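You operate a simulated robot arm through the tools that you are given. There is no shell and no other tool.

You run a simulated robot arm. Do the job below in one go: nothing can be reset, and whatever is moved stays where it is left.

JOB
Fit the white sprocket from the blue drawer on the shaft stand.
Fine: swing the yellow lever clear, brown sprocket in the scrap tub, drawer shut, lever back over the new one. Where these are worked on the way, their far stop is far enough and under half their travel is too little: blue drawer, yellow lever.

It is judged by the outcome, as a careful person would: the job done as asked, and still so three seconds after it is handed in. It fails if anything else is knocked over, pushed out of place, dropped, spilled or broken.

ROBOT AND FRAMES
A 7-joint arm with a two-finger parallel gripper, fixed in place. Base frame: the origin is at the foot of the arm, x ahead of it, y to its left, z up; the work surface is at about z = 0.88. Units: m, degrees, N and s.
With the tool pointing down near the work surface it reaches from about 0.4 to 0.9 m from the base axis. Its first joint turns from -143.0 to 143.0 degrees. Payload 3 kg.
The TCP is the grasp point between the finger pads, 0.03 m short of the fingertips. In the tool frame z runs along the fingers and y along their closing line. Largest opening 0.094 m; finger width 0.028, thickness 0.01; the body of the gripper, 0.05 by 0.096 m, starts 0.055 m behind the TCP.
Orientation is that of the tool frame in the base frame, as a unit quaternion [x, y, z, w]. With the fingers straight down and closing along the base's y, the tool's x points along the base's -x, its y along +y and its z along -z.

CONTROLS
- The arm moves only by the tool drive_tool. Its argument "steps" is a list of rows, each an object of numbers (a shift or turn left out is 0, a gripper value left out holds the last): "dx", "dy", "dz": the shift along the base's x, y, z in units of 100 mm (1.0 is 100 mm); "wx", "wy", "wz": the turn, a rotation vector about the base's x, y, z in units of 45 degrees (1.0 is 45 degrees). In form: [{"dx": .., "dy": .., "dz": .., "wx": .., "wy": .., "wz": ..}, ...]. A call has 1 to 20 rows; each row is the pose to reach, as a shift and turn from the pose commanded when the call began. "jaw" is the opening in per cent of the stroke, from 0 (shut) to 100 (fully open), set as the call begins (left out, the last holds). A call with a number of a shift or a turn outside -1 to 1 is refused whole. A row lasts 0.2 s, in which the tool goes at most 0.05 m and 8.6 degrees; a call with a longer step from one row to the next is refused whole, and so is a gripper value outside its range. Where a pose cannot be reached the arm comes as near as it can. A force on the tool above 40 N (or 10 N above the force at the start of the call, whichever is more), or a blocked arm, ends the call early, and 0.2 s more pass. The fingers move at their own pace (about 0.072 m/s each) and stop on an object; they squeeze with about 36 N. The grip force told is the motor's: it shows also when the fingers shut on nothing. Time passes only in rows, and 0.2 s behind the last, so rows that repeat a pose let the fingers close. The reply holds the time, the measured pose of the TCP, the force on the tool along the base axes, the opening and the grip force, in the units named above and with some noise, with the torque about the TCP (base axes, N m) and any sound that the robot's microphone picked up.
- Cameras (640 x 400 px; columns grow to the right, rows downward): "scene" is fixed at [0.2192, 0.5003, 1.4389]; the picture's right is [-0.69, -0.73, 0.00], its down [-0.47, 0.44, -0.76] and it looks along [0.56, -0.52, -0.65] (base axes); focal length 354 px, centre (320, 200). "wrist" rides on the gripper at [0.076, 0.014, -0.103] in the tool frame; the picture's right is [-0.18, 0.98, 0.00], its down [-0.75, -0.14, -0.64] and it looks along [-0.63, -0.12, 0.77] (tool axes); focal length 243 px, centre (320, 200).
- get_image(camera): a new picture of that camera. No time passes.
- point_at(camera, pixels): for up to 12 pixels [column, row] of the newest picture of that camera ("zoom" is the newest enlarged one), the place [x, y, z] in the base frame of the surface seen there, good to about 0.002 m. No time passes.
- inspect(camera, box): a new picture of the part [left, top, right, bottom] of that camera's present view, enlarged. No time passes.
- job_done(): hands the job in; it is judged then, once.

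Open the gripper and draw the arm clear of the work before you hand the job in, unless the task says otherwise.

The tools are called after ">>>" by a JSON object that holds its "api" and its "payload". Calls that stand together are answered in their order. drive_tool: Moves the arm, as the interface text tells. Its arguments: {"type":"object","properties":{"steps":{"type":"array"},"jaw":{"type":"number"}},"required":["steps"]} The other tools are called the same way: get_image (camera) takes a picture; point_at (camera, pixels) gives the place of the surface under pixels of a picture; inspect (camera, box) takes an enlarged picture of a part of a camera's view; job_done () hands the job in.

At the start:

```text
time: 0.0
ee_pos: [0.5381, 0.3595, 1.1855]
tool_rot: [0.001, 1.0, 0.001, 0.0]
force: [-0.9, 0.2, 0.2]
wrist_torque: [0.0, 0.01, 0.02]
opening: 0.0938
grip_force: 0.1
```

scene: 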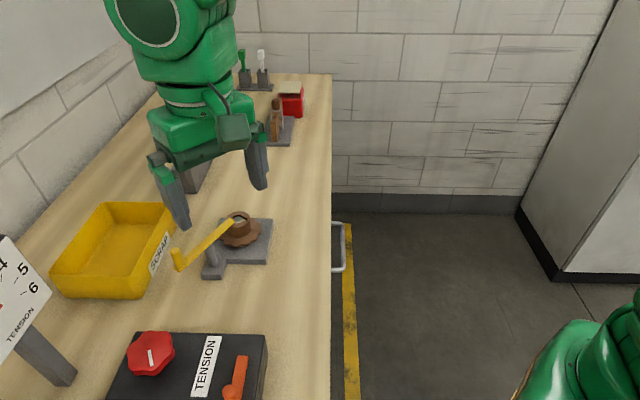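
wrist: 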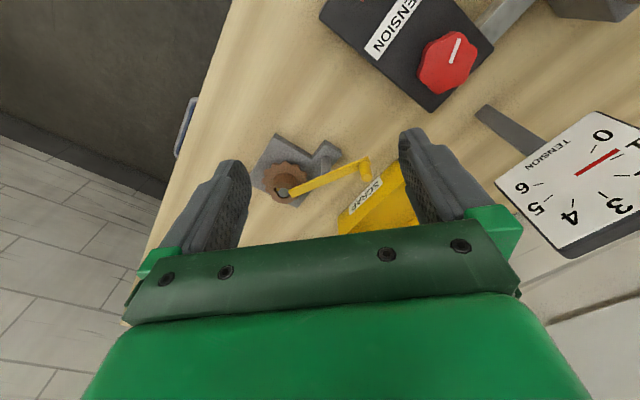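

The scene shows the shaft stand with the brown sprocket at about (238,232), the yellow lever across it, the scrap tub at (115,250) and a drawer handle at (338,247). I'll take closer looks before moving.

>>> {"api": "inspect", "payload": {"camera": "scene", "box": [150, 190, 310, 290]}}

>>> {"api": "inspect", "payload": {"camera": "wrist", "box": [160, 80, 420, 240]}}

>>> {"api": "inspect", "payload": {"camera": "scene", "box": [290, 200, 386, 300]}}

```text
4.00 times, centred on (230, 240) of scene
```

zoom: 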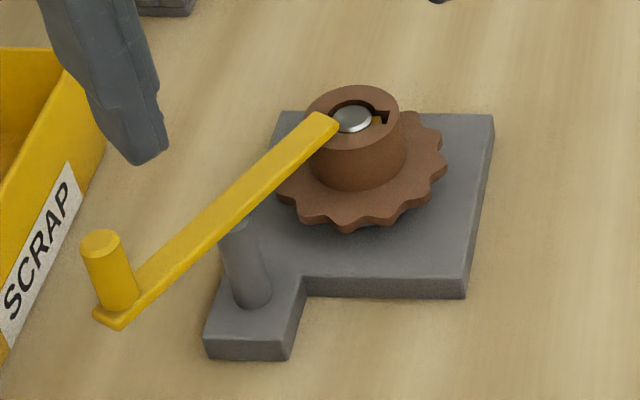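

```text
2.46 times, centred on (290, 160) of wrist
```

zoom: 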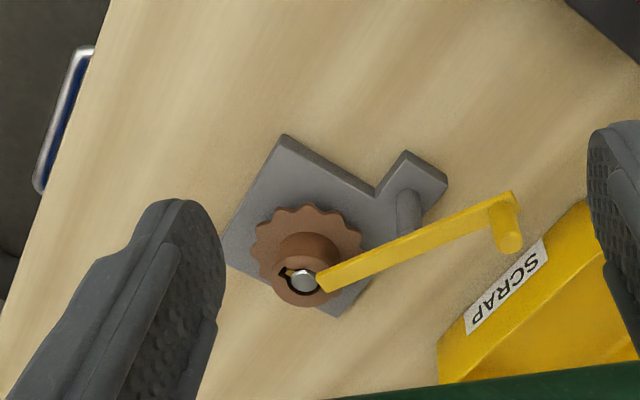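

```text
4.00 times, centred on (338, 250) of scene
```

zoom: 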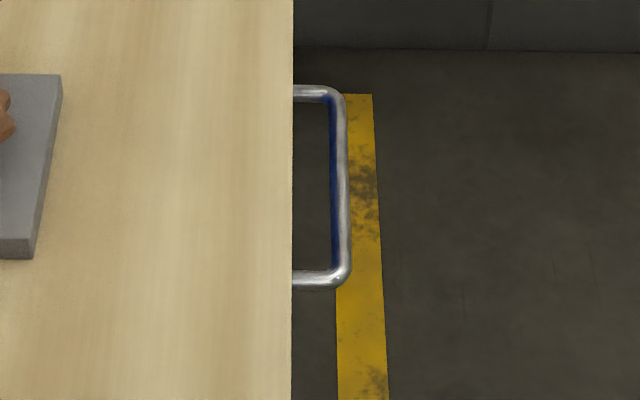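

The handle bar shows in the newest zoom at about (340,190); the lever, sprocket and stand are in the scene picture. I'll get places for all of these.

>>> {"api": "point_at", "payload": {"camera": "zoom", "pixels": [[340, 100], [338, 190], [335, 280], [300, 92], [300, 278], [285, 190], [60, 80], [30, 250], [285, 20], [285, 380]]}}

>>> {"api": "inspect", "payload": {"camera": "scene", "box": [150, 190, 310, 290]}}

```text
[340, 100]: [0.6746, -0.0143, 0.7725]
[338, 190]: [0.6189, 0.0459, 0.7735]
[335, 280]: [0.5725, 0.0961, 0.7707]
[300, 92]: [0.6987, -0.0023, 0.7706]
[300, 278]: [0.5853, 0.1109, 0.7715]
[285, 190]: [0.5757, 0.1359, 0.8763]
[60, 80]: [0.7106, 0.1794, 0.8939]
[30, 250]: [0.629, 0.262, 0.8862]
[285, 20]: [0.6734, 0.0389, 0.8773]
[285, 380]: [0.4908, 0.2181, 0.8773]
```

```text
4.00 times, centred on (230, 240) of scene
```

zoom: 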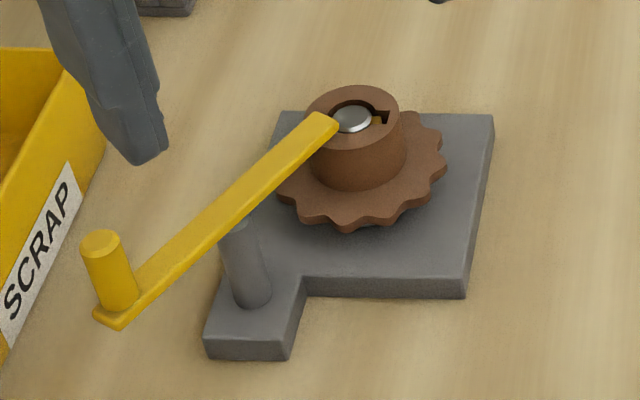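

Using the newest zoom: lever tip (320,130), lever knob top (100,240), pivot post (240,225), shaft (352,118), key (382,118), sprocket teeth and base. I'll measure these.

>>> {"api": "point_at", "payload": {"camera": "zoom", "pixels": [[325, 122], [100, 242], [112, 280], [230, 205], [150, 290], [350, 118], [380, 117], [330, 95], [395, 100], [435, 185], [345, 215], [255, 300]]}}

>>> {"api": "point_at", "payload": {"camera": "scene", "pixels": [[110, 203], [175, 210], [145, 297], [52, 280], [110, 245], [90, 220], [130, 270], [245, 260], [230, 250], [275, 135], [292, 100], [195, 180]]}}

```text
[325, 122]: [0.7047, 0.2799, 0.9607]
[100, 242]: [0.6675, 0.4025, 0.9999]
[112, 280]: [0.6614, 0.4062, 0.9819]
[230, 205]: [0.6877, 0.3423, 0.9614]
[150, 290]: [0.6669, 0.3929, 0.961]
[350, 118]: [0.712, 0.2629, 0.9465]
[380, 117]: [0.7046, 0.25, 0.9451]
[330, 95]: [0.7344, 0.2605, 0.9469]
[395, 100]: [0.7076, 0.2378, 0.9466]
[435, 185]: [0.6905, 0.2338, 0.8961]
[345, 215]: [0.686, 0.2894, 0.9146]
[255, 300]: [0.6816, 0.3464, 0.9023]
```

```text
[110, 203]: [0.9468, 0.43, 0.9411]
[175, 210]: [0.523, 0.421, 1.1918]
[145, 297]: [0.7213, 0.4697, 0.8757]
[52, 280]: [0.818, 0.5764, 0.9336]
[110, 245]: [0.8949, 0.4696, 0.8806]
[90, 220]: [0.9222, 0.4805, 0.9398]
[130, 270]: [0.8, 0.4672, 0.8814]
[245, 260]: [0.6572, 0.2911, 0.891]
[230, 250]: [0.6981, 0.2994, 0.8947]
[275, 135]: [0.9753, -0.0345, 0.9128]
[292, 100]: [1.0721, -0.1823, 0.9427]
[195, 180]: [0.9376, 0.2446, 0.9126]
```

The lever plate is at z≈0.961 with its knob near (0.665,0.404). Now I measure the pivot post and tub from the wrist view.

>>> {"api": "inspect", "payload": {"camera": "wrist", "box": [230, 110, 390, 210]}}

>>> {"api": "inspect", "payload": {"camera": "scene", "box": [30, 180, 222, 310]}}

```text
4.00 times, centred on (310, 160) of wrist
```

zoom: 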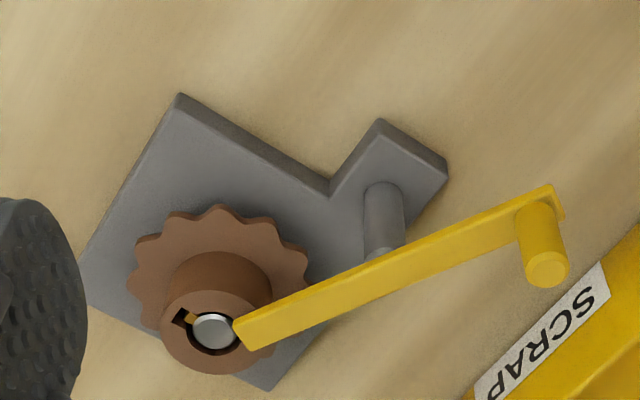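

```text
3.08 times, centred on (126, 245) of scene
```

zoom: 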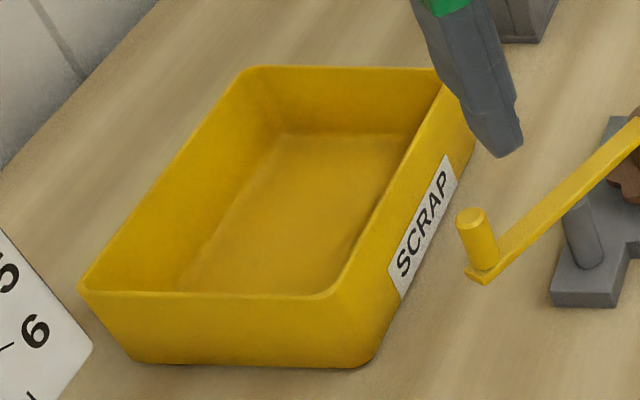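

The tub and its rim show clearly in the zoom (corners near (335,295), (85,290), (245,70), (435,72)). I'll measure the tub corners and lever positions.

>>> {"api": "point_at", "payload": {"camera": "zoom", "pixels": [[335, 292], [85, 288], [248, 70], [430, 72], [290, 200], [375, 345], [470, 140], [585, 235], [575, 210], [470, 215], [600, 300], [555, 300]]}}

>>> {"api": "point_at", "payload": {"camera": "wrist", "pixels": [[328, 171], [325, 160], [326, 175], [291, 193], [366, 177], [283, 192], [277, 189], [275, 134], [340, 150], [252, 185], [365, 156]]}}

```text
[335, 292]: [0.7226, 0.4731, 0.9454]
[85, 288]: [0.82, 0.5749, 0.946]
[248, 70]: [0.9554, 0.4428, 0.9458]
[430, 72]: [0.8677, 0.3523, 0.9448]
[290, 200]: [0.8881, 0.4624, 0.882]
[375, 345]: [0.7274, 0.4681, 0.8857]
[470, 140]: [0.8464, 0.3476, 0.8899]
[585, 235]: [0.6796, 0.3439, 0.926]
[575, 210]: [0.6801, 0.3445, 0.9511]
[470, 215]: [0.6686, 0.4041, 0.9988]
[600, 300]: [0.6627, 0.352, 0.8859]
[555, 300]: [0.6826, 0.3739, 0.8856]
```

```text
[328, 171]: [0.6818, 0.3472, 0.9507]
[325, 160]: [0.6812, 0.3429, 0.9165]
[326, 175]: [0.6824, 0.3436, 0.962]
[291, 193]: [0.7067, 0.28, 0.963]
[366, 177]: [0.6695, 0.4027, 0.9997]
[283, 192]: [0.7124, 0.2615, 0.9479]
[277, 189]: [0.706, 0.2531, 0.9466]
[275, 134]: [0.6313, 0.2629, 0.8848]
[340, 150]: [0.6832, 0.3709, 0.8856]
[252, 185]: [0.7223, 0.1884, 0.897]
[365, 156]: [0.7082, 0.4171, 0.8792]
```

Pivot of the lever is ≈(0.6865,0.343), knob ≈(0.668,0.404) top z≈1.0; tub rim corners are known. I first move above the knob while turning the tool so it closes along the knob's path tangent.

>>> {"api": "drive_tool", "payload": {"steps": [{"dx": 0.12, "dy": 0.05, "dz": 0, "wz": -0.12}, {"dx": 0.25, "dy": 0.1, "wz": -0.27}, {"dx": 0.38, "dy": 0.15, "wz": -0.42}, {"dx": 0.5, "dy": 0.2, "wz": -0.57}, {"dx": 0.62, "dy": 0.25, "wz": -0.72}, {"dx": 0.75, "dy": 0.3, "wz": -0.86}, {"dx": 0.88, "dy": 0.38, "wz": -0.95}, {"dx": 1.0, "dy": 0.445, "wz": -1.0}, {"dx": 1.0, "dy": 0.445, "wz": -1.0}], "jaw": 100}}

>>> {"api": "drive_tool", "payload": {"steps": [{"dx": 0.08, "wz": -0.12, "dz": -0.1}, {"dx": 0.18, "wz": -0.27, "dz": -0.25}, {"dx": 0.26, "wz": -0.42, "dz": -0.5}, {"dx": 0.3, "wz": -0.56, "dz": -0.7}, {"dx": 0.3, "wz": -0.62, "dz": -0.9}, {"dx": 0.3, "wz": -0.62, "dz": -1.0}, {"dx": 0.3, "wz": -0.62, "dz": -1.0}]}}

>>> {"api": "get_image", "payload": {"camera": "scene"}}

>>> {"api": "get_image", "payload": {"camera": "wrist"}}

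```text
time: 2.0
ee_pos: [0.6391, 0.4055, 1.1852]
tool_rot: [0.383, 0.924, 0.0, 0.0]
force: [0.0, -0.8, 0.6]
wrist_torque: [-0.03, 0.0, 0.01]
opening: 0.0941
grip_force: 0.1
```

```text
time: 3.6
ee_pos: [0.6699, 0.4052, 1.085]
tool_rot: [0.594, 0.805, 0.0, 0.001]
force: [0.1, 1.1, 0.4]
wrist_torque: [-0.02, -0.03, -0.04]
opening: 0.0941
grip_force: 0.1
```

```text
taken
```

scene: 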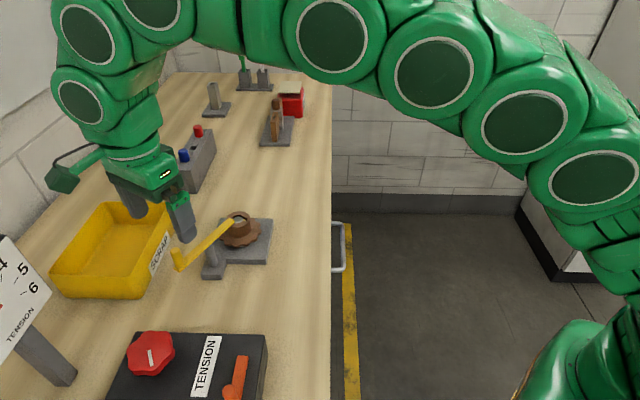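

```text
taken
```

wrist: 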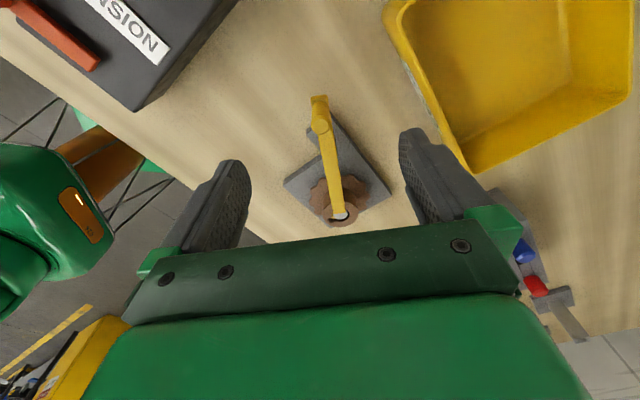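

The knob sits between the open fingers (wrist, (320,115)). I lower to straddle it, then narrow the jaws to about 28 mm.

>>> {"api": "drive_tool", "payload": {"steps": [{"dz": -0.25}, {"dz": -0.5}, {"dz": -0.7, "dx": -0.01, "dy": -0.01}, {"dz": -0.82, "dx": -0.02, "dy": -0.01}, {"dz": -0.82, "dx": -0.02, "dy": -0.01}]}}

>>> {"api": "drive_tool", "payload": {"steps": [{"dz": 0}, {"dz": 0}, {"dz": 0}, {"dz": 0}], "jaw": 28}}

>>> {"api": "inspect", "payload": {"camera": "scene", "box": [100, 160, 310, 290]}}

>>> {"api": "get_image", "payload": {"camera": "wrist"}}

```text
time: 4.8
ee_pos: [0.6671, 0.4041, 1.0035]
tool_rot: [0.594, 0.804, 0.0, 0.0]
force: [0.5, -0.2, 0.0]
wrist_torque: [-0.05, 0.03, -0.01]
opening: 0.0939
grip_force: 0.1
```

```text
time: 5.8
ee_pos: [0.6679, 0.4042, 1.0029]
tool_rot: [0.594, 0.805, -0.001, -0.001]
force: [-0.1, 0.1, 0.0]
wrist_torque: [-0.02, -0.01, 0.03]
opening: 0.0263
grip_force: 0.2
```

```text
3.05 times, centred on (205, 225) of scene
```

zoom: 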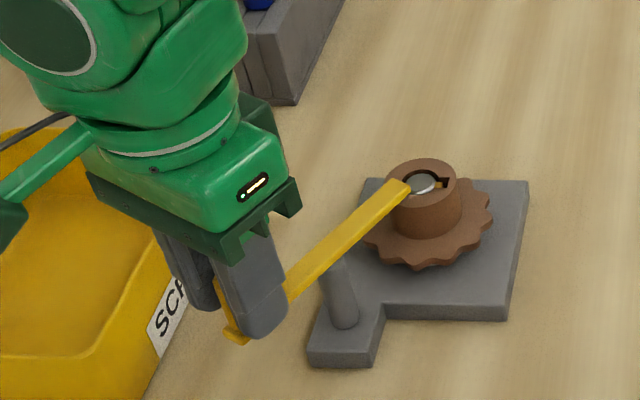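

```text
taken
```

wrist: 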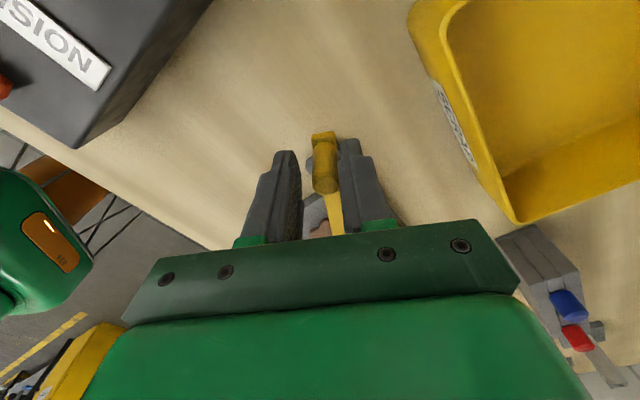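

The knob is caged between the fingers. I test a small counter-clockwise (toward −x) swing in slow rows and watch the force.

>>> {"api": "drive_tool", "payload": {"steps": [{"dx": -0.04, "dy": -0.015}, {"dx": -0.08, "dy": -0.03}, {"dx": -0.12, "dy": -0.045}, {"dx": -0.16, "dy": -0.065}, {"dx": -0.2, "dy": -0.09}, {"dx": -0.24, "dy": -0.115}]}}

>>> {"api": "inspect", "payload": {"camera": "scene", "box": [100, 160, 310, 290]}}

```text
time: 6.8
ee_pos: [0.6552, 0.4004, 1.0046]
tool_rot: [0.593, 0.805, 0.005, 0.002]
force: [28.2, 14.3, -5.1]
wrist_torque: [-0.04, 0.18, 0.12]
opening: 0.0466
grip_force: 18.7
stopped in row 4: the force on the tool passed its limit at 42 N (the readings are from after the stop); the commanded pose is now the measured one
```

```text
3.05 times, centred on (205, 225) of scene
```

zoom: 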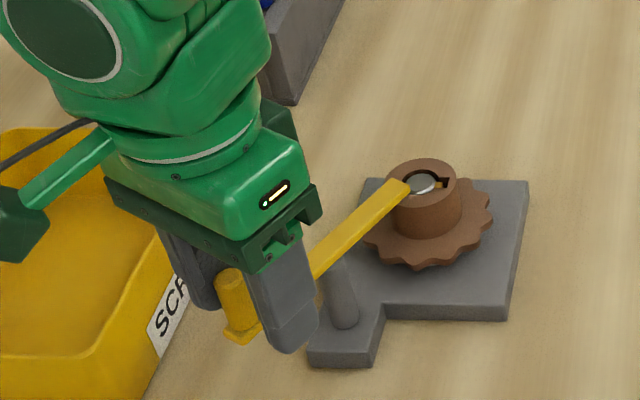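

Counter-clockwise is blocked and the lever did not move, so its free swing is clockwise (toward +x). I go back over the knob and follow the arc that way, turning the tool with it.

>>> {"api": "drive_tool", "payload": {"steps": [{"dx": 0.06, "dy": 0.017}, {"dx": 0.128, "dy": 0.036}, {"dx": 0.181, "dy": 0.049, "wz": -0.109}, {"dx": 0.235, "dy": 0.058, "wz": -0.22}, {"dx": 0.291, "dy": 0.063, "wz": -0.331}, {"dx": 0.346, "dy": 0.062, "wz": -0.442}, {"dx": 0.402, "dy": 0.057, "wz": -0.553}, {"dx": 0.456, "dy": 0.047, "wz": -0.664}, {"dx": 0.51, "dy": 0.032, "wz": -0.776}]}}

>>> {"api": "inspect", "payload": {"camera": "scene", "box": [100, 160, 310, 290]}}

```text
time: 8.8
ee_pos: [0.7036, 0.4027, 1.0055]
tool_rot: [0.808, 0.589, 0.002, 0.002]
force: [-0.7, 0.7, -0.4]
wrist_torque: [0.03, 0.02, 0.0]
opening: 0.0268
grip_force: 0.5
```

```text
3.05 times, centred on (205, 225) of scene
```

zoom: 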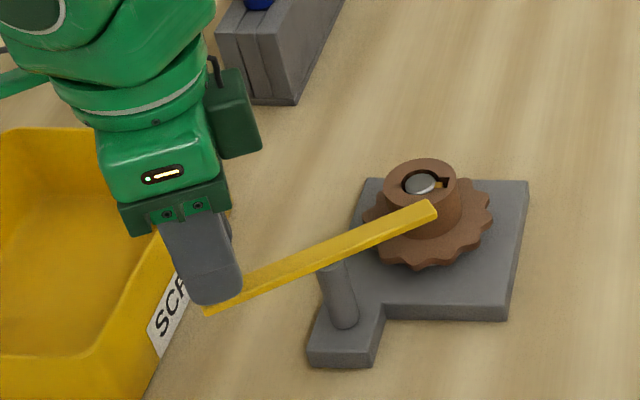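

The lever moved freely about 35°. I continue the arc.

>>> {"api": "drive_tool", "payload": {"steps": [{"dx": 0.062, "dy": -0.024, "wz": -0.133}, {"dx": 0.122, "dy": -0.054, "wz": -0.267}, {"dx": 0.177, "dy": -0.091, "wz": -0.4}, {"dx": 0.229, "dy": -0.133, "wz": -0.533}, {"dx": 0.276, "dy": -0.18, "wz": -0.667}, {"dx": 0.318, "dy": -0.232, "wz": -0.8}, {"dx": 0.355, "dy": -0.287, "wz": -0.933}]}}

>>> {"api": "get_image", "payload": {"camera": "scene"}}

```text
time: 10.3
ee_pos: [0.7512, 0.3618, 1.0126]
tool_rot: [0.953, 0.303, 0.007, 0.029]
force: [-34.1, 41.6, 4.4]
wrist_torque: [2.73, 1.14, 0.29]
opening: 0.0522
grip_force: 22.0
stopped in row 7: the force on the tool passed its limit at 94 N (the readings are from after the stop); the commanded pose is now the measured one
```

```text
taken
```

scene: 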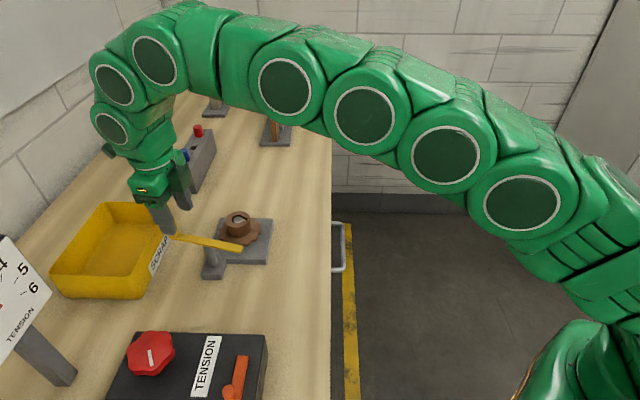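

The force tripped at 94 N; the lever appears to have reached its stop. I check closely.

>>> {"api": "inspect", "payload": {"camera": "scene", "box": [120, 170, 300, 290]}}

>>> {"api": "get_image", "payload": {"camera": "wrist"}}

```text
3.33 times, centred on (210, 230) of scene
```

zoom: 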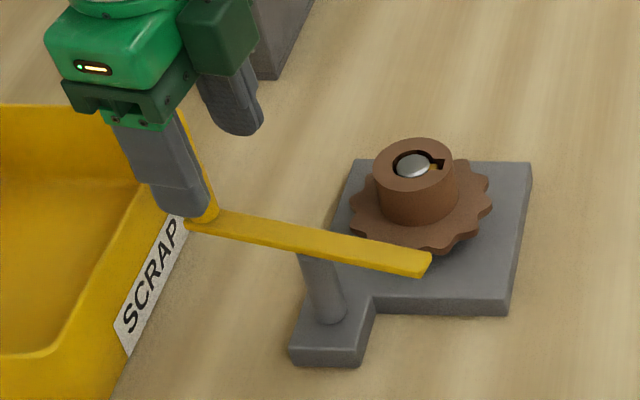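

```text
taken
```

wrist: 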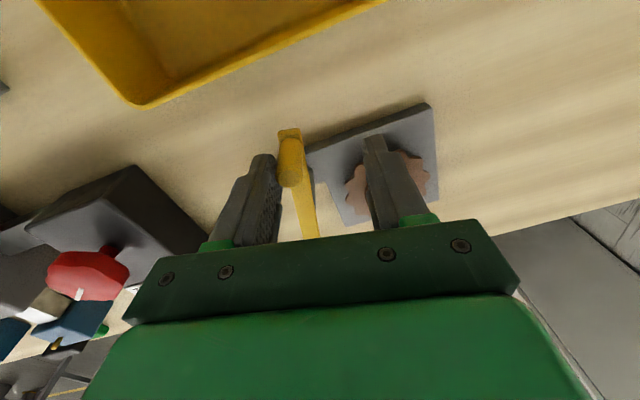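

The lever is now roughly crosswise near its far stop. I measure its tip and end to see the swing angle and the clearance from the sprocket.

>>> {"api": "point_at", "payload": {"camera": "zoom", "pixels": [[425, 258], [415, 270], [320, 243], [230, 222], [430, 243], [395, 240], [413, 168], [437, 167]]}}

```text
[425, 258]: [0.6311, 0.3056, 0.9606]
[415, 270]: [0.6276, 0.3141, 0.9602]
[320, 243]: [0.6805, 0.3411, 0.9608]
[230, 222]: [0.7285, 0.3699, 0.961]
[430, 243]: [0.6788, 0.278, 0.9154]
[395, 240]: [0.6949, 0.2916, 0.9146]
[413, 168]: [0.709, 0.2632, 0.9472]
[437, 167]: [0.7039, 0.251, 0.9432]
```

The lever tip is at (0.630,0.309), i.e. swung ≈76° against its far stop and well clear of the sprocket. I open the jaws and lift off.

>>> {"api": "drive_tool", "payload": {"steps": [{"dx": 0}, {"dx": 0}, {"dx": 0}, {"dz": 0.2}, {"dz": 0.5}, {"dz": 0.8}, {"dz": 1.0}], "jaw": 90}}

>>> {"api": "get_image", "payload": {"camera": "wrist"}}

>>> {"api": "inspect", "payload": {"camera": "scene", "box": [120, 170, 300, 290]}}

```text
time: 11.9
ee_pos: [0.7557, 0.3561, 1.1137]
tool_rot: [0.954, 0.298, 0.008, 0.031]
force: [0.5, 0.3, -0.3]
wrist_torque: [0.04, -0.02, -0.01]
opening: 0.0845
grip_force: 0.0
```

```text
taken
```

wrist: 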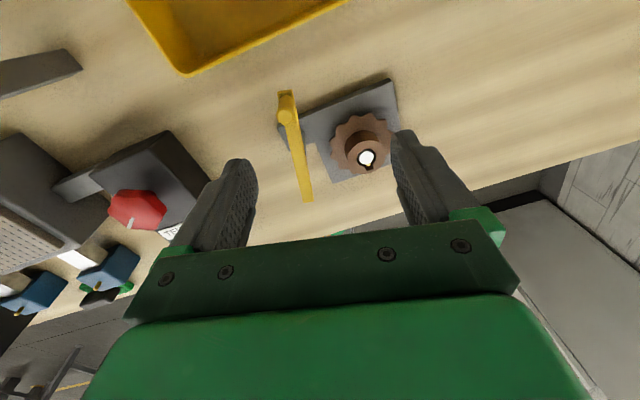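

```text
3.33 times, centred on (210, 230) of scene
```

zoom: 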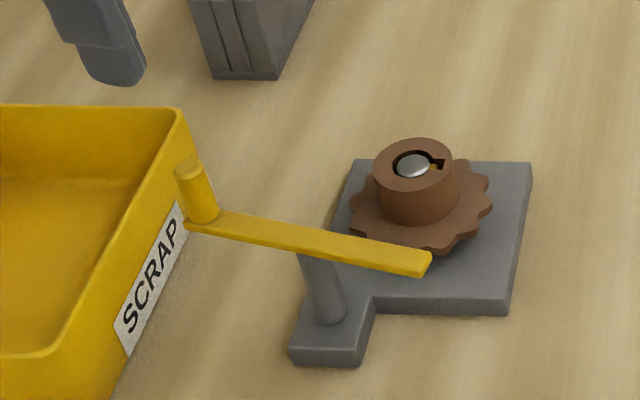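

The lever stays put. The tool picked up a ~3.7° tilt from the bump; I straighten it while moving above the brown sprocket.

>>> {"api": "drive_tool", "payload": {"steps": [{"dx": -0.1, "dy": -0.2, "wx": 0.03, "wy": 0.02}, {"dx": -0.2, "dy": -0.45, "wx": 0.069, "wy": 0.043}, {"dx": -0.32, "dy": -0.7, "wx": 0.069, "wy": 0.043}, {"dx": -0.437, "dy": -0.946, "wx": 0.069, "wy": 0.043, "dz": -0.1}, {"dx": -0.437, "dy": -0.946, "wx": 0.069, "wy": 0.043, "dz": -0.35}, {"dx": -0.437, "dy": -0.946, "wx": 0.069, "wy": 0.043, "dz": -0.35}], "jaw": 85}}

>>> {"api": "get_image", "payload": {"camera": "wrist"}}

>>> {"api": "inspect", "payload": {"camera": "scene", "box": [180, 150, 300, 290]}}

```text
time: 13.3
ee_pos: [0.7127, 0.2598, 1.0781]
tool_rot: [0.955, 0.298, 0.001, 0.0]
force: [-0.6, 0.5, 0.8]
wrist_torque: [0.01, -0.02, 0.03]
opening: 0.0799
grip_force: 0.1
```

```text
taken
```

wrist: 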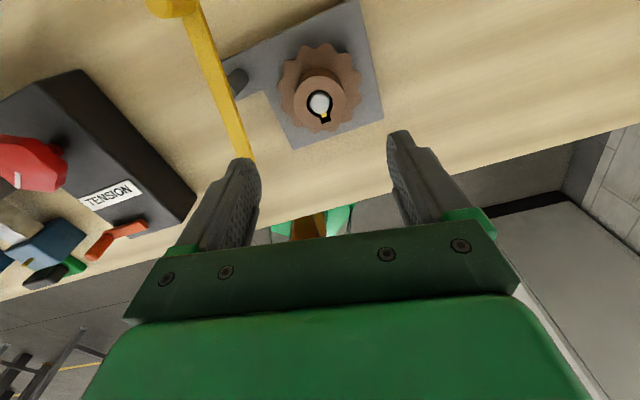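

```text
2.86 times, centred on (240, 220) of scene
```

zoom: 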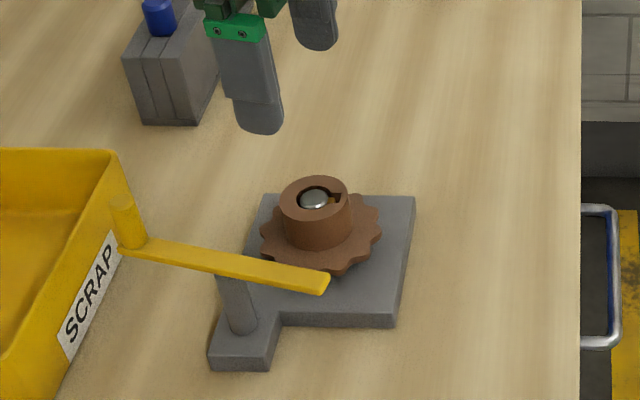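

Wrist view shows the hub at (320,95) with the shaft and key. I zoom to fix the hub centre and key direction.

>>> {"api": "inspect", "payload": {"camera": "wrist", "box": [270, 30, 380, 150]}}

```text
3.33 times, centred on (325, 90) of wrist
```

zoom: 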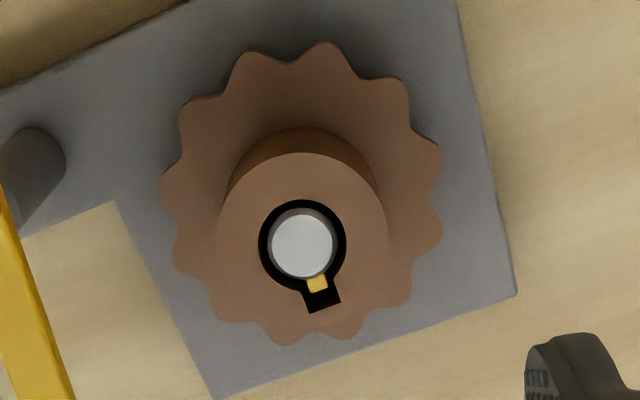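

>>> {"api": "point_at", "payload": {"camera": "zoom", "pixels": [[302, 243], [317, 283], [322, 303], [220, 240], [386, 240], [300, 160], [345, 310], [270, 320], [236, 60], [440, 220], [165, 190], [513, 293]]}}

```text
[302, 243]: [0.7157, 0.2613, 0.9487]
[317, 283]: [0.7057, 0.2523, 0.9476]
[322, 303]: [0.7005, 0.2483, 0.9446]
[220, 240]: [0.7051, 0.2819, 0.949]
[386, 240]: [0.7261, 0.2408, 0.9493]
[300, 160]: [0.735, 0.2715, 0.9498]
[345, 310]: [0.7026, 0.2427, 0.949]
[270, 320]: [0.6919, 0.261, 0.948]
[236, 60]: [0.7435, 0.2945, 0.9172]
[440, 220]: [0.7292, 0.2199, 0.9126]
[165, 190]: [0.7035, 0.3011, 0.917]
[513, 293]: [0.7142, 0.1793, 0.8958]
```

Hub centre ≈(0.7145,0.2615), diameter 46 mm, key pointing about −135° (toward the table edge, square to the plate). I go down around the hub.

>>> {"api": "drive_tool", "payload": {"steps": [{"dx": 0.015, "dy": 0.015, "dz": -0.2}, {"dx": 0.015, "dy": 0.015, "dz": -0.45}, {"dx": 0.015, "dy": 0.015, "dz": -0.7}, {"dx": 0.015, "dy": 0.015, "dz": -0.88}, {"dx": 0.015, "dy": 0.015, "dz": -1.0}, {"dx": 0.015, "dy": 0.015, "dz": -1.0}], "jaw": 80}}

>>> {"api": "drive_tool", "payload": {"steps": [{"dz": -0.1}, {"dz": -0.2}, {"dz": -0.255}, {"dz": -0.255}]}}

>>> {"api": "inspect", "payload": {"camera": "scene", "box": [160, 150, 320, 290]}}

>>> {"api": "get_image", "payload": {"camera": "wrist"}}

```text
time: 14.7
ee_pos: [0.7133, 0.2637, 0.979]
tool_rot: [0.955, 0.297, 0.001, 0.0]
force: [-0.5, -0.5, -0.6]
wrist_torque: [-0.04, 0.03, -0.01]
opening: 0.075
grip_force: 0.0
```

```text
time: 15.7
ee_pos: [0.7126, 0.2628, 0.9522]
tool_rot: [0.954, 0.299, 0.002, 0.0]
force: [0.2, 0.3, 0.2]
wrist_torque: [-0.01, -0.01, -0.02]
opening: 0.0751
grip_force: 0.0
```

```text
2.86 times, centred on (240, 220) of scene
```

zoom: 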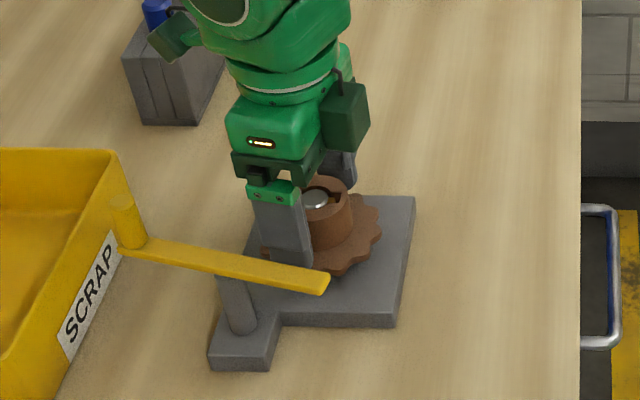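

```text
taken
```

wrist: 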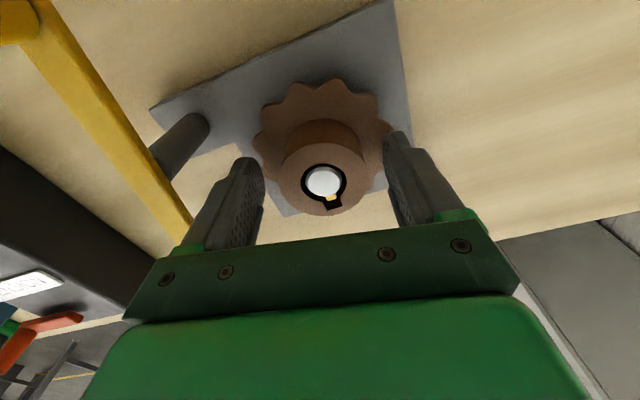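

Fingers straddle the hub (wrist (323,182) central). I close on it.

>>> {"api": "drive_tool", "payload": {"steps": [{"dz": 0}, {"dz": 0}, {"dz": 0}, {"dz": 0}, {"dz": 0}], "jaw": 0}}

>>> {"api": "drive_tool", "payload": {"steps": [{"dz": 0.08}, {"dz": 0.16}, {"dz": 0.24}, {"dz": 0.34}, {"dz": 0.46}, {"dz": 0.58}, {"dz": 0.72}, {"dz": 0.86}, {"dz": 1.0}]}}

>>> {"api": "get_image", "payload": {"camera": "wrist"}}

>>> {"api": "get_image", "payload": {"camera": "scene"}}

```text
time: 16.9
ee_pos: [0.7132, 0.2636, 0.9529]
tool_rot: [0.955, 0.298, 0.001, 0.0]
force: [-0.1, -0.3, 0.0]
wrist_torque: [-0.05, -0.03, 0.0]
opening: 0.0496
grip_force: 35.9
```

```text
time: 18.9
ee_pos: [0.7137, 0.2624, 1.0517]
tool_rot: [0.954, 0.298, 0.001, 0.0]
force: [0.1, 0.5, -1.1]
wrist_torque: [0.0, 0.02, 0.01]
opening: 0.0493
grip_force: 36.3
```

```text
taken
```

wrist: 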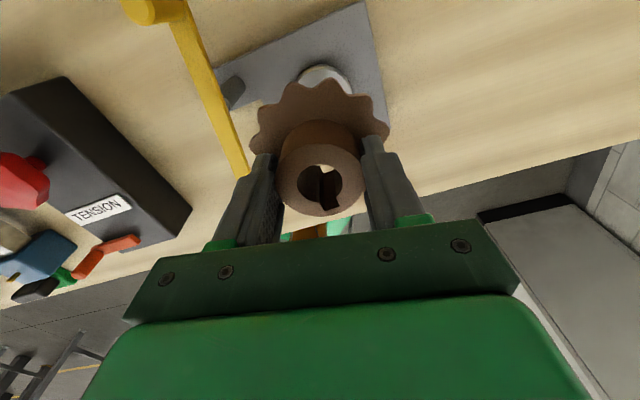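

```text
taken
```

scene: 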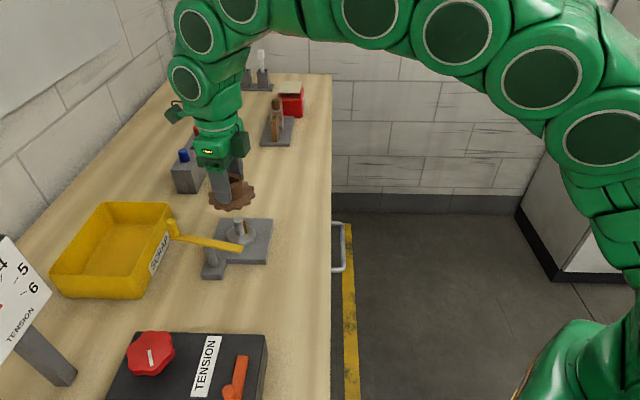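

The sprocket is lifted off the shaft. I zoom in on the bare shaft to measure its centre, height and key.

>>> {"api": "inspect", "payload": {"camera": "scene", "box": [200, 205, 280, 265]}}

```text
6.67 times, centred on (240, 235) of scene
```

zoom: 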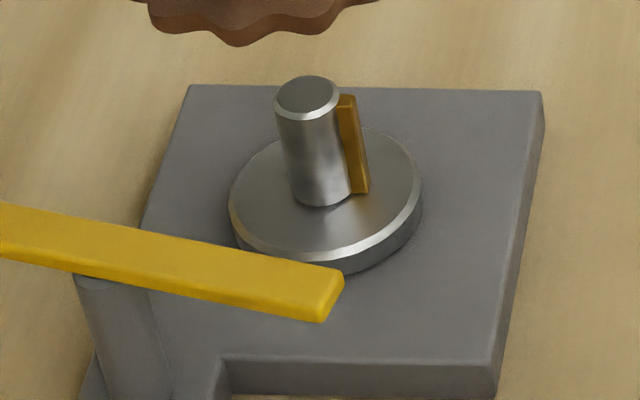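

>>> {"api": "point_at", "payload": {"camera": "zoom", "pixels": [[307, 95], [345, 98], [360, 190], [278, 98], [337, 98], [308, 78], [310, 117], [232, 210], [418, 190], [330, 130], [340, 255], [310, 230]]}}

```text
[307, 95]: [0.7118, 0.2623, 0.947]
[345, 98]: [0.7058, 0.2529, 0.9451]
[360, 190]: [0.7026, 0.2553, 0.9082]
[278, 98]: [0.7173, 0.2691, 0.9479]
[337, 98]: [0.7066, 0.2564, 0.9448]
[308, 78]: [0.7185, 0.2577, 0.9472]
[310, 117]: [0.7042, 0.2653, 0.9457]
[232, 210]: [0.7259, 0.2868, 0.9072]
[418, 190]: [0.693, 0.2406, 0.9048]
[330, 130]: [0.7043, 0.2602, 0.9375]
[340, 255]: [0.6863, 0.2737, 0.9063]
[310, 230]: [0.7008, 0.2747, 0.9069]
```

Shaft axis ≈(0.712,0.262), top z 0.947, collar top z 0.907, key at about −134°. I now raise and carry the brown sprocket over the tub (centre ≈(0.84,0.46)), clear above the lever knob.

>>> {"api": "drive_tool", "payload": {"steps": [{"dz": 0.2}, {"dz": 0.4}, {"dz": 0.6}, {"dz": 0.7, "dx": 0.08, "dy": 0.12}, {"dz": 0.7, "dx": 0.2, "dy": 0.3}, {"dz": 0.7, "dx": 0.32, "dy": 0.5}, {"dz": 0.7, "dx": 0.45, "dy": 0.7}, {"dz": 0.7, "dx": 0.55, "dy": 0.87}, {"dz": 0.7, "dx": 0.63, "dy": 1.0}]}}

>>> {"api": "drive_tool", "payload": {"steps": [{"dx": 0.12, "dy": 0.2}, {"dx": 0.26, "dy": 0.42}, {"dx": 0.4, "dy": 0.63}, {"dx": 0.52, "dy": 0.82}, {"dx": 0.61, "dy": 0.94}, {"dx": 0.64, "dy": 0.98}, {"dx": 0.64, "dy": 0.98}]}}

>>> {"api": "get_image", "payload": {"camera": "scene"}}

>>> {"api": "get_image", "payload": {"camera": "wrist"}}

```text
time: 20.9
ee_pos: [0.7593, 0.3345, 1.1223]
tool_rot: [0.954, 0.3, 0.001, 0.0]
force: [1.5, -0.2, -2.1]
wrist_torque: [-0.03, 0.01, 0.0]
opening: 0.0494
grip_force: 35.7
out of reach, approached as far as the arm can: row 8, 9
```

```text
time: 22.5
ee_pos: [0.7617, 0.3637, 1.0981]
tool_rot: [0.954, 0.299, 0.001, 0.0]
force: [-0.3, 1.0, -2.1]
wrist_torque: [-0.02, -0.02, 0.02]
opening: 0.0494
grip_force: 36.0
out of reach, approached as far as the arm can: row 1, 2, 3, 4, 5, 6, 7
```

```text
taken
```

scene: 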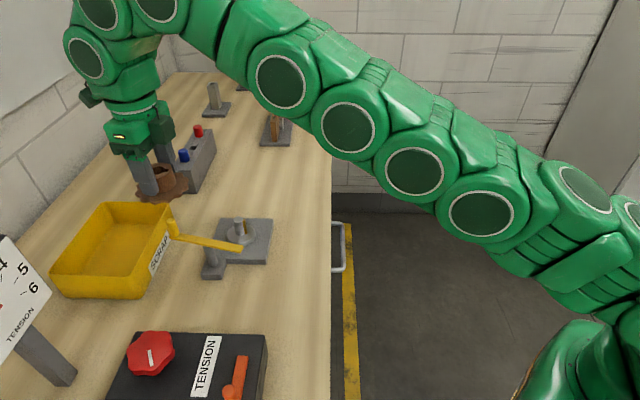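

```text
taken
```

wrist: 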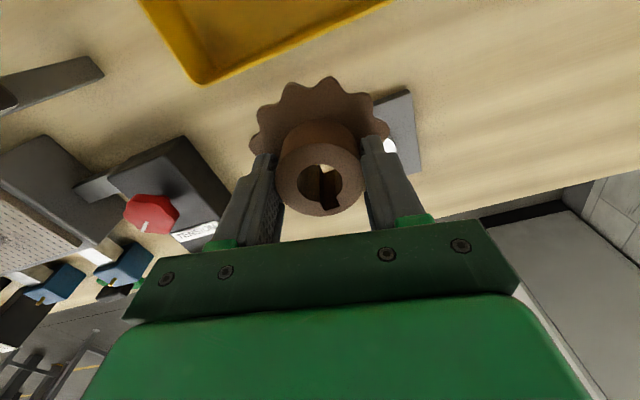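

Straight down, the tub centre is out of reach (limit ≈0.84 m at this height). I step back a little to a known pose, then will tilt the tool outward to reach farther.

>>> {"api": "drive_tool", "payload": {"steps": [{"dx": -0.3, "dy": -0.3}, {"dx": -0.6, "dy": -0.6}, {"dx": -0.8, "dy": -0.8}, {"dx": -0.9, "dy": -0.9}, {"dx": -0.9, "dy": -0.9}]}}

```text
time: 23.7
ee_pos: [0.6728, 0.2707, 1.0978]
tool_rot: [0.954, 0.299, 0.0, 0.0]
force: [0.2, -0.5, -0.3]
wrist_torque: [0.01, 0.0, 0.0]
opening: 0.0492
grip_force: 36.1
```

Commanded pose equals the measured one, good. Now I tilt the tool 30° outward (along the 30° bearing) while moving back toward the tub, a bit higher.

>>> {"api": "drive_tool", "payload": {"steps": [{"dz": 0.1, "wx": 0.056, "wy": -0.096}, {"dx": 0.08, "dy": 0.13, "dz": 0.2, "wx": 0.112, "wy": -0.192}, {"dx": 0.16, "dy": 0.26, "dz": 0.3, "wx": 0.168, "wy": -0.288}, {"dx": 0.26, "dy": 0.42, "dz": 0.3, "wx": 0.224, "wy": -0.384}, {"dx": 0.38, "dy": 0.6, "dz": 0.3, "wx": 0.28, "wy": -0.48}, {"dx": 0.5, "dy": 0.78, "dz": 0.3, "wx": 0.337, "wy": -0.575}, {"dx": 0.6, "dy": 0.95, "dz": 0.3, "wx": 0.337, "wy": -0.575}, {"dx": 0.6, "dy": 0.95, "dz": 0.3, "wx": 0.337, "wy": -0.575}]}}

>>> {"api": "drive_tool", "payload": {"steps": [{"dx": 0.12, "dy": 0.16}, {"dx": 0.24, "dy": 0.32}, {"dx": 0.36, "dy": 0.5}, {"dx": 0.48, "dy": 0.66}, {"dx": 0.6, "dy": 0.82}, {"dx": 0.7, "dy": 0.92}, {"dx": 0.7, "dy": 0.92}]}}

>>> {"api": "get_image", "payload": {"camera": "scene"}}

>>> {"api": "get_image", "payload": {"camera": "wrist"}}

```text
time: 25.5
ee_pos: [0.7319, 0.3649, 1.1267]
tool_rot: [0.922, 0.287, 0.253, -0.058]
force: [1.1, 0.4, -1.4]
wrist_torque: [-0.01, 0.06, 0.0]
opening: 0.049
grip_force: 36.0
```

```text
time: 27.1
ee_pos: [0.7678, 0.4148, 1.1271]
tool_rot: [0.921, 0.29, 0.254, -0.061]
force: [0.3, 0.2, -1.2]
wrist_torque: [-0.02, 0.04, -0.02]
opening: 0.0491
grip_force: 36.0
out of reach, approached as far as the arm can: row 4, 5, 6, 7
```

```text
taken
```

scene: 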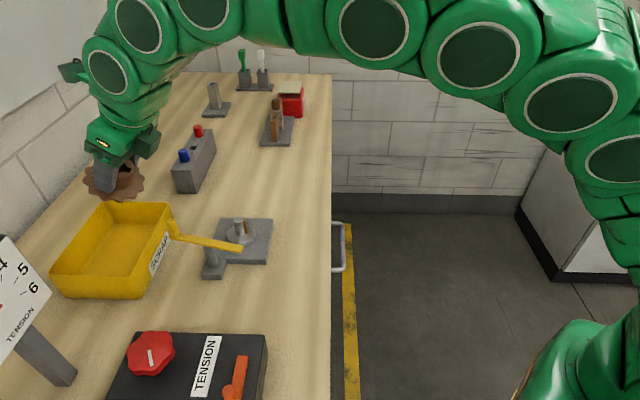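

```text
taken
```

wrist: 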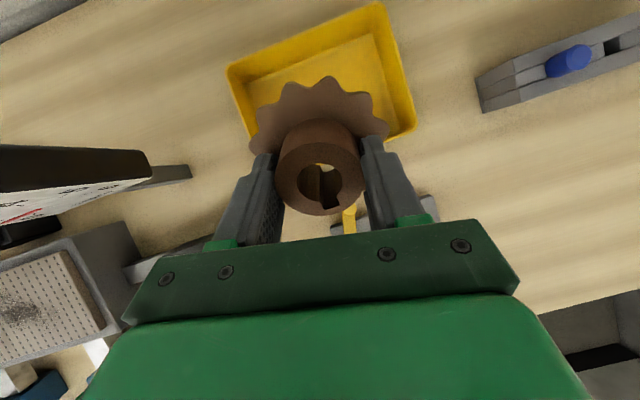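

With 30° tilt I reach radius 0.873 at this height; the disc is just over the near wall of the tub (wrist view). Lower down the reach is longer, so I descend and push outward together, keeping above the rim.

>>> {"api": "drive_tool", "payload": {"steps": [{"dz": -0.2}, {"dz": -0.4, "dx": 0.04, "dy": 0.04}, {"dz": -0.6, "dx": 0.12, "dy": 0.12}, {"dz": -0.75, "dx": 0.2, "dy": 0.21}, {"dz": -0.85, "dx": 0.28, "dy": 0.29}, {"dz": -0.85, "dx": 0.35, "dy": 0.36}, {"dz": -0.85, "dx": 0.35, "dy": 0.36}]}}

>>> {"api": "get_image", "payload": {"camera": "wrist"}}

>>> {"api": "inspect", "payload": {"camera": "scene", "box": [30, 100, 250, 310]}}

```text
time: 28.7
ee_pos: [0.7759, 0.4241, 1.0774]
tool_rot: [0.921, 0.291, 0.253, -0.061]
force: [0.5, 0.6, -0.6]
wrist_torque: [-0.02, 0.04, 0.0]
opening: 0.0493
grip_force: 36.6
out of reach, approached as far as the arm can: row 3, 4, 5, 6, 7
```

```text
taken
```

wrist: 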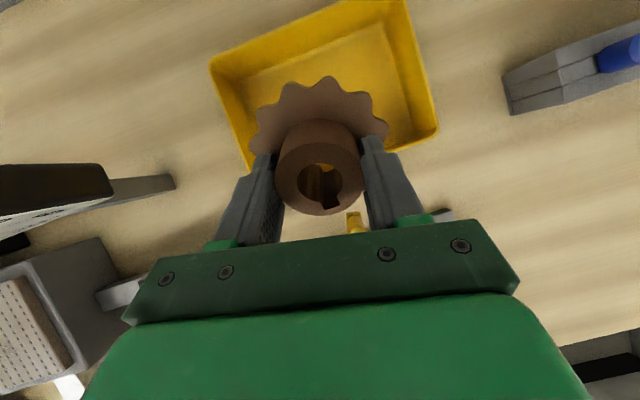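

```text
1.90 times, centred on (140, 205) of scene
```

zoom: 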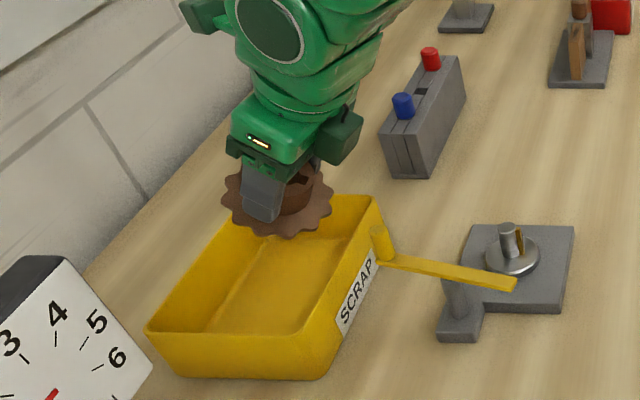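

At z 1.077 I reach radius 0.884. I tilt 15° more (to 45°), which narrows the disc's footprint and extends the reach, then move outward again.

>>> {"api": "drive_tool", "payload": {"steps": [{"wx": 0.056, "wy": -0.096}, {"wx": 0.112, "wy": -0.192}, {"wx": 0.168, "wy": -0.288}, {"wx": 0.168, "wy": -0.288, "dx": 0.05, "dy": 0.05}, {"wx": 0.168, "wy": -0.288, "dx": 0.1, "dy": 0.1}, {"wx": 0.168, "wy": -0.288, "dx": 0.2, "dy": 0.2}, {"wx": 0.168, "wy": -0.288, "dx": 0.3, "dy": 0.3}, {"wx": 0.168, "wy": -0.288, "dx": 0.3, "dy": 0.3}]}}

>>> {"api": "get_image", "payload": {"camera": "wrist"}}

>>> {"api": "inspect", "payload": {"camera": "scene", "box": [30, 100, 250, 310]}}

```text
time: 30.5
ee_pos: [0.8059, 0.4565, 1.0764]
tool_rot: [0.881, 0.276, 0.374, -0.087]
force: [0.7, -0.5, -0.9]
wrist_torque: [-0.01, 0.01, 0.0]
opening: 0.049
grip_force: 36.2
```

```text
taken
```

wrist: 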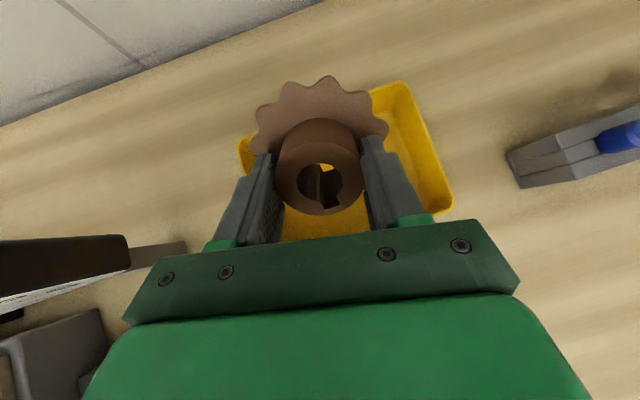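

```text
1.90 times, centred on (140, 205) of scene
```

zoom: 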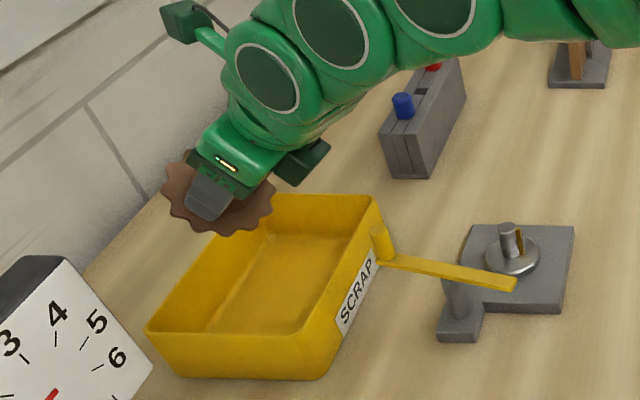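

Reached (0.806,0.457) at 45° tilt. I shift slightly toward the tub's open middle and away from the lever knob, then lower partway.

>>> {"api": "drive_tool", "payload": {"steps": [{"dx": 0.005, "dy": 0.1}, {"dx": 0.013, "dy": 0.216}, {"dx": 0.013, "dy": 0.216, "dz": -0.2}, {"dx": 0.013, "dy": 0.216, "dz": -0.4}, {"dx": 0.013, "dy": 0.216, "dz": -0.6}, {"dx": 0.013, "dy": 0.216, "dz": -0.6}]}}

>>> {"api": "get_image", "payload": {"camera": "wrist"}}

>>> {"api": "inspect", "payload": {"camera": "scene", "box": [30, 120, 250, 310]}}

```text
time: 31.9
ee_pos: [0.8043, 0.4785, 1.0097]
tool_rot: [0.881, 0.276, 0.373, -0.087]
force: [-0.6, 0.7, -1.0]
wrist_torque: [0.02, 0.03, 0.02]
opening: 0.0492
grip_force: 35.9
out of reach, approached as far as the arm can: row 2, 3, 4, 5, 6
```

```text
taken
```

wrist: 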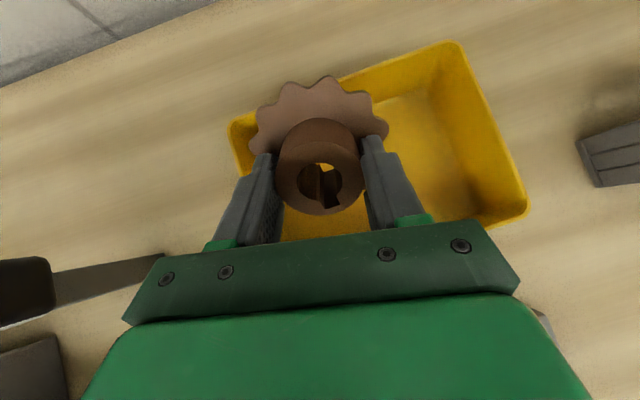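

```text
2.11 times, centred on (140, 215) of scene
```

zoom: 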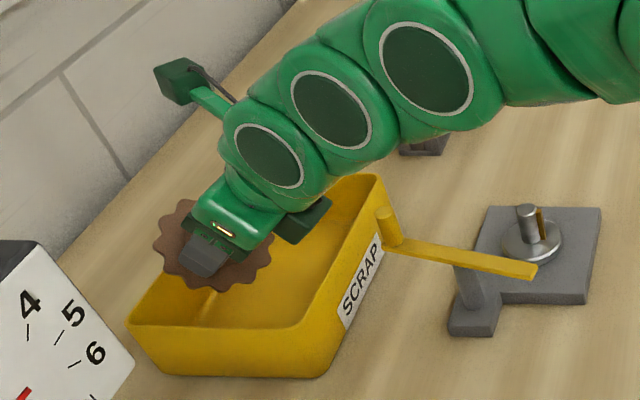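

I check the clearance of the wrist's lower block and forearm over the tub rim and knob.

>>> {"api": "inspect", "payload": {"camera": "scene", "box": [80, 180, 200, 270]}}

```text
4.44 times, centred on (140, 225) of scene
```

zoom: 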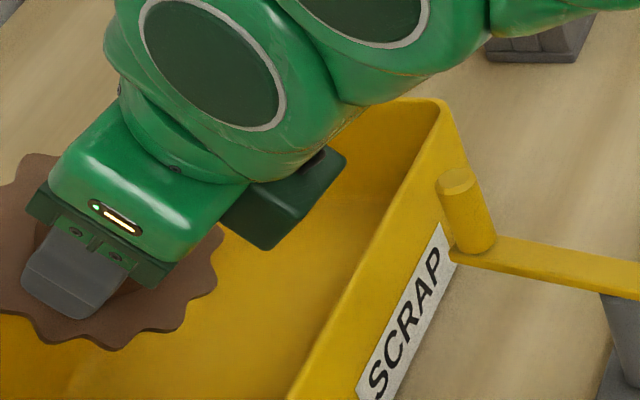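

>>> {"api": "point_at", "payload": {"camera": "zoom", "pixels": [[265, 240], [230, 220], [335, 160], [290, 165], [240, 170], [330, 120], [400, 80], [115, 345], [215, 235], [150, 355], [310, 185], [480, 20]]}}

```text
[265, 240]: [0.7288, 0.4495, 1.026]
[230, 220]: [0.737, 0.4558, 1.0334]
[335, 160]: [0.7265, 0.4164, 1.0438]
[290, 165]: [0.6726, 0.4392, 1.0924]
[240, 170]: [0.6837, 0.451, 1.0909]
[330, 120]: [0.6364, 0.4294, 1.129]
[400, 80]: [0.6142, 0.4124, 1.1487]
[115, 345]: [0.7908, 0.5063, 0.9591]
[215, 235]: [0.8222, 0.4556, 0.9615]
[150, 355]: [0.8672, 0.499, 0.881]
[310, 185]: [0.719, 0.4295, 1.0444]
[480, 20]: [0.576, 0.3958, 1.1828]
```

The block's lowest corner is ≈16 mm above TCP height and clear of rim and knob. I lower 35 mm slowly and recheck.

>>> {"api": "drive_tool", "payload": {"steps": [{"dz": -0.08}, {"dz": -0.16}, {"dz": -0.24}, {"dz": -0.32, "dx": 0.01, "dy": 0.01}, {"dz": -0.36, "dx": 0.02, "dy": 0.01}, {"dz": -0.36, "dx": 0.02, "dy": 0.01}]}}

>>> {"api": "inspect", "payload": {"camera": "scene", "box": [80, 180, 200, 270]}}

>>> {"api": "get_image", "payload": {"camera": "wrist"}}

```text
time: 33.3
ee_pos: [0.8055, 0.4802, 0.9735]
tool_rot: [0.881, 0.276, 0.374, -0.086]
force: [-0.2, 0.9, 0.3]
wrist_torque: [-0.04, 0.01, 0.0]
opening: 0.0489
grip_force: 35.9
```

```text
4.44 times, centred on (140, 225) of scene
```

zoom: 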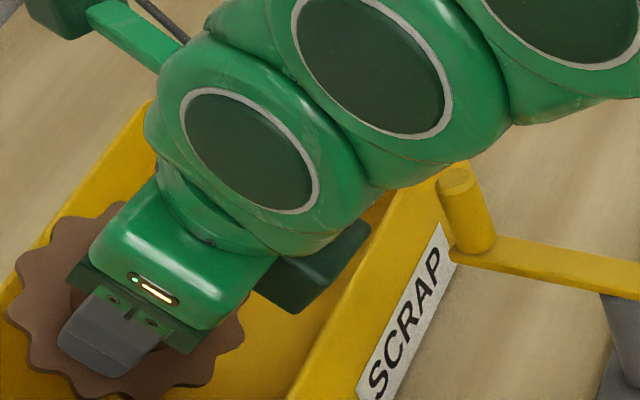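

```text
taken
```

wrist: 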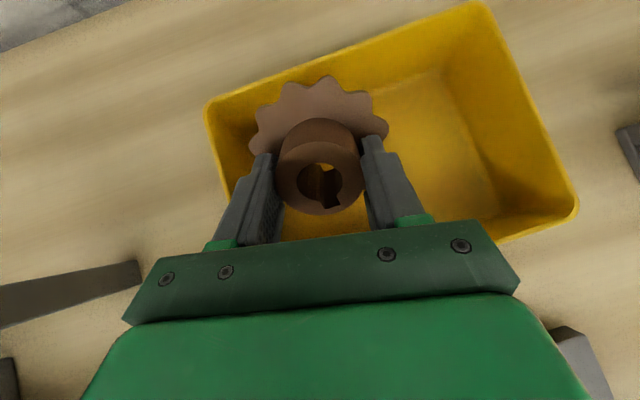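

The disc is inside the tub, lowest edge ≈28 mm above the floor. I check the link clearance near the knob before the last bit.

>>> {"api": "point_at", "payload": {"camera": "zoom", "pixels": [[360, 190], [420, 170], [300, 305], [360, 235], [470, 140], [330, 250], [30, 350], [240, 340], [100, 390], [455, 180]]}}

```text
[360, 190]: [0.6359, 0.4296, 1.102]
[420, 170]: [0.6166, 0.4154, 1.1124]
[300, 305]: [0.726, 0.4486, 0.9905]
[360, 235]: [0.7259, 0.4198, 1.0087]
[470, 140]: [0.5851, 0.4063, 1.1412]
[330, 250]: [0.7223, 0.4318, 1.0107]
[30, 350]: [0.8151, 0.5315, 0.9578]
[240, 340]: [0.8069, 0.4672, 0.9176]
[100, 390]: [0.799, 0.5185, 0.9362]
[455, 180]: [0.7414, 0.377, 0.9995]
```

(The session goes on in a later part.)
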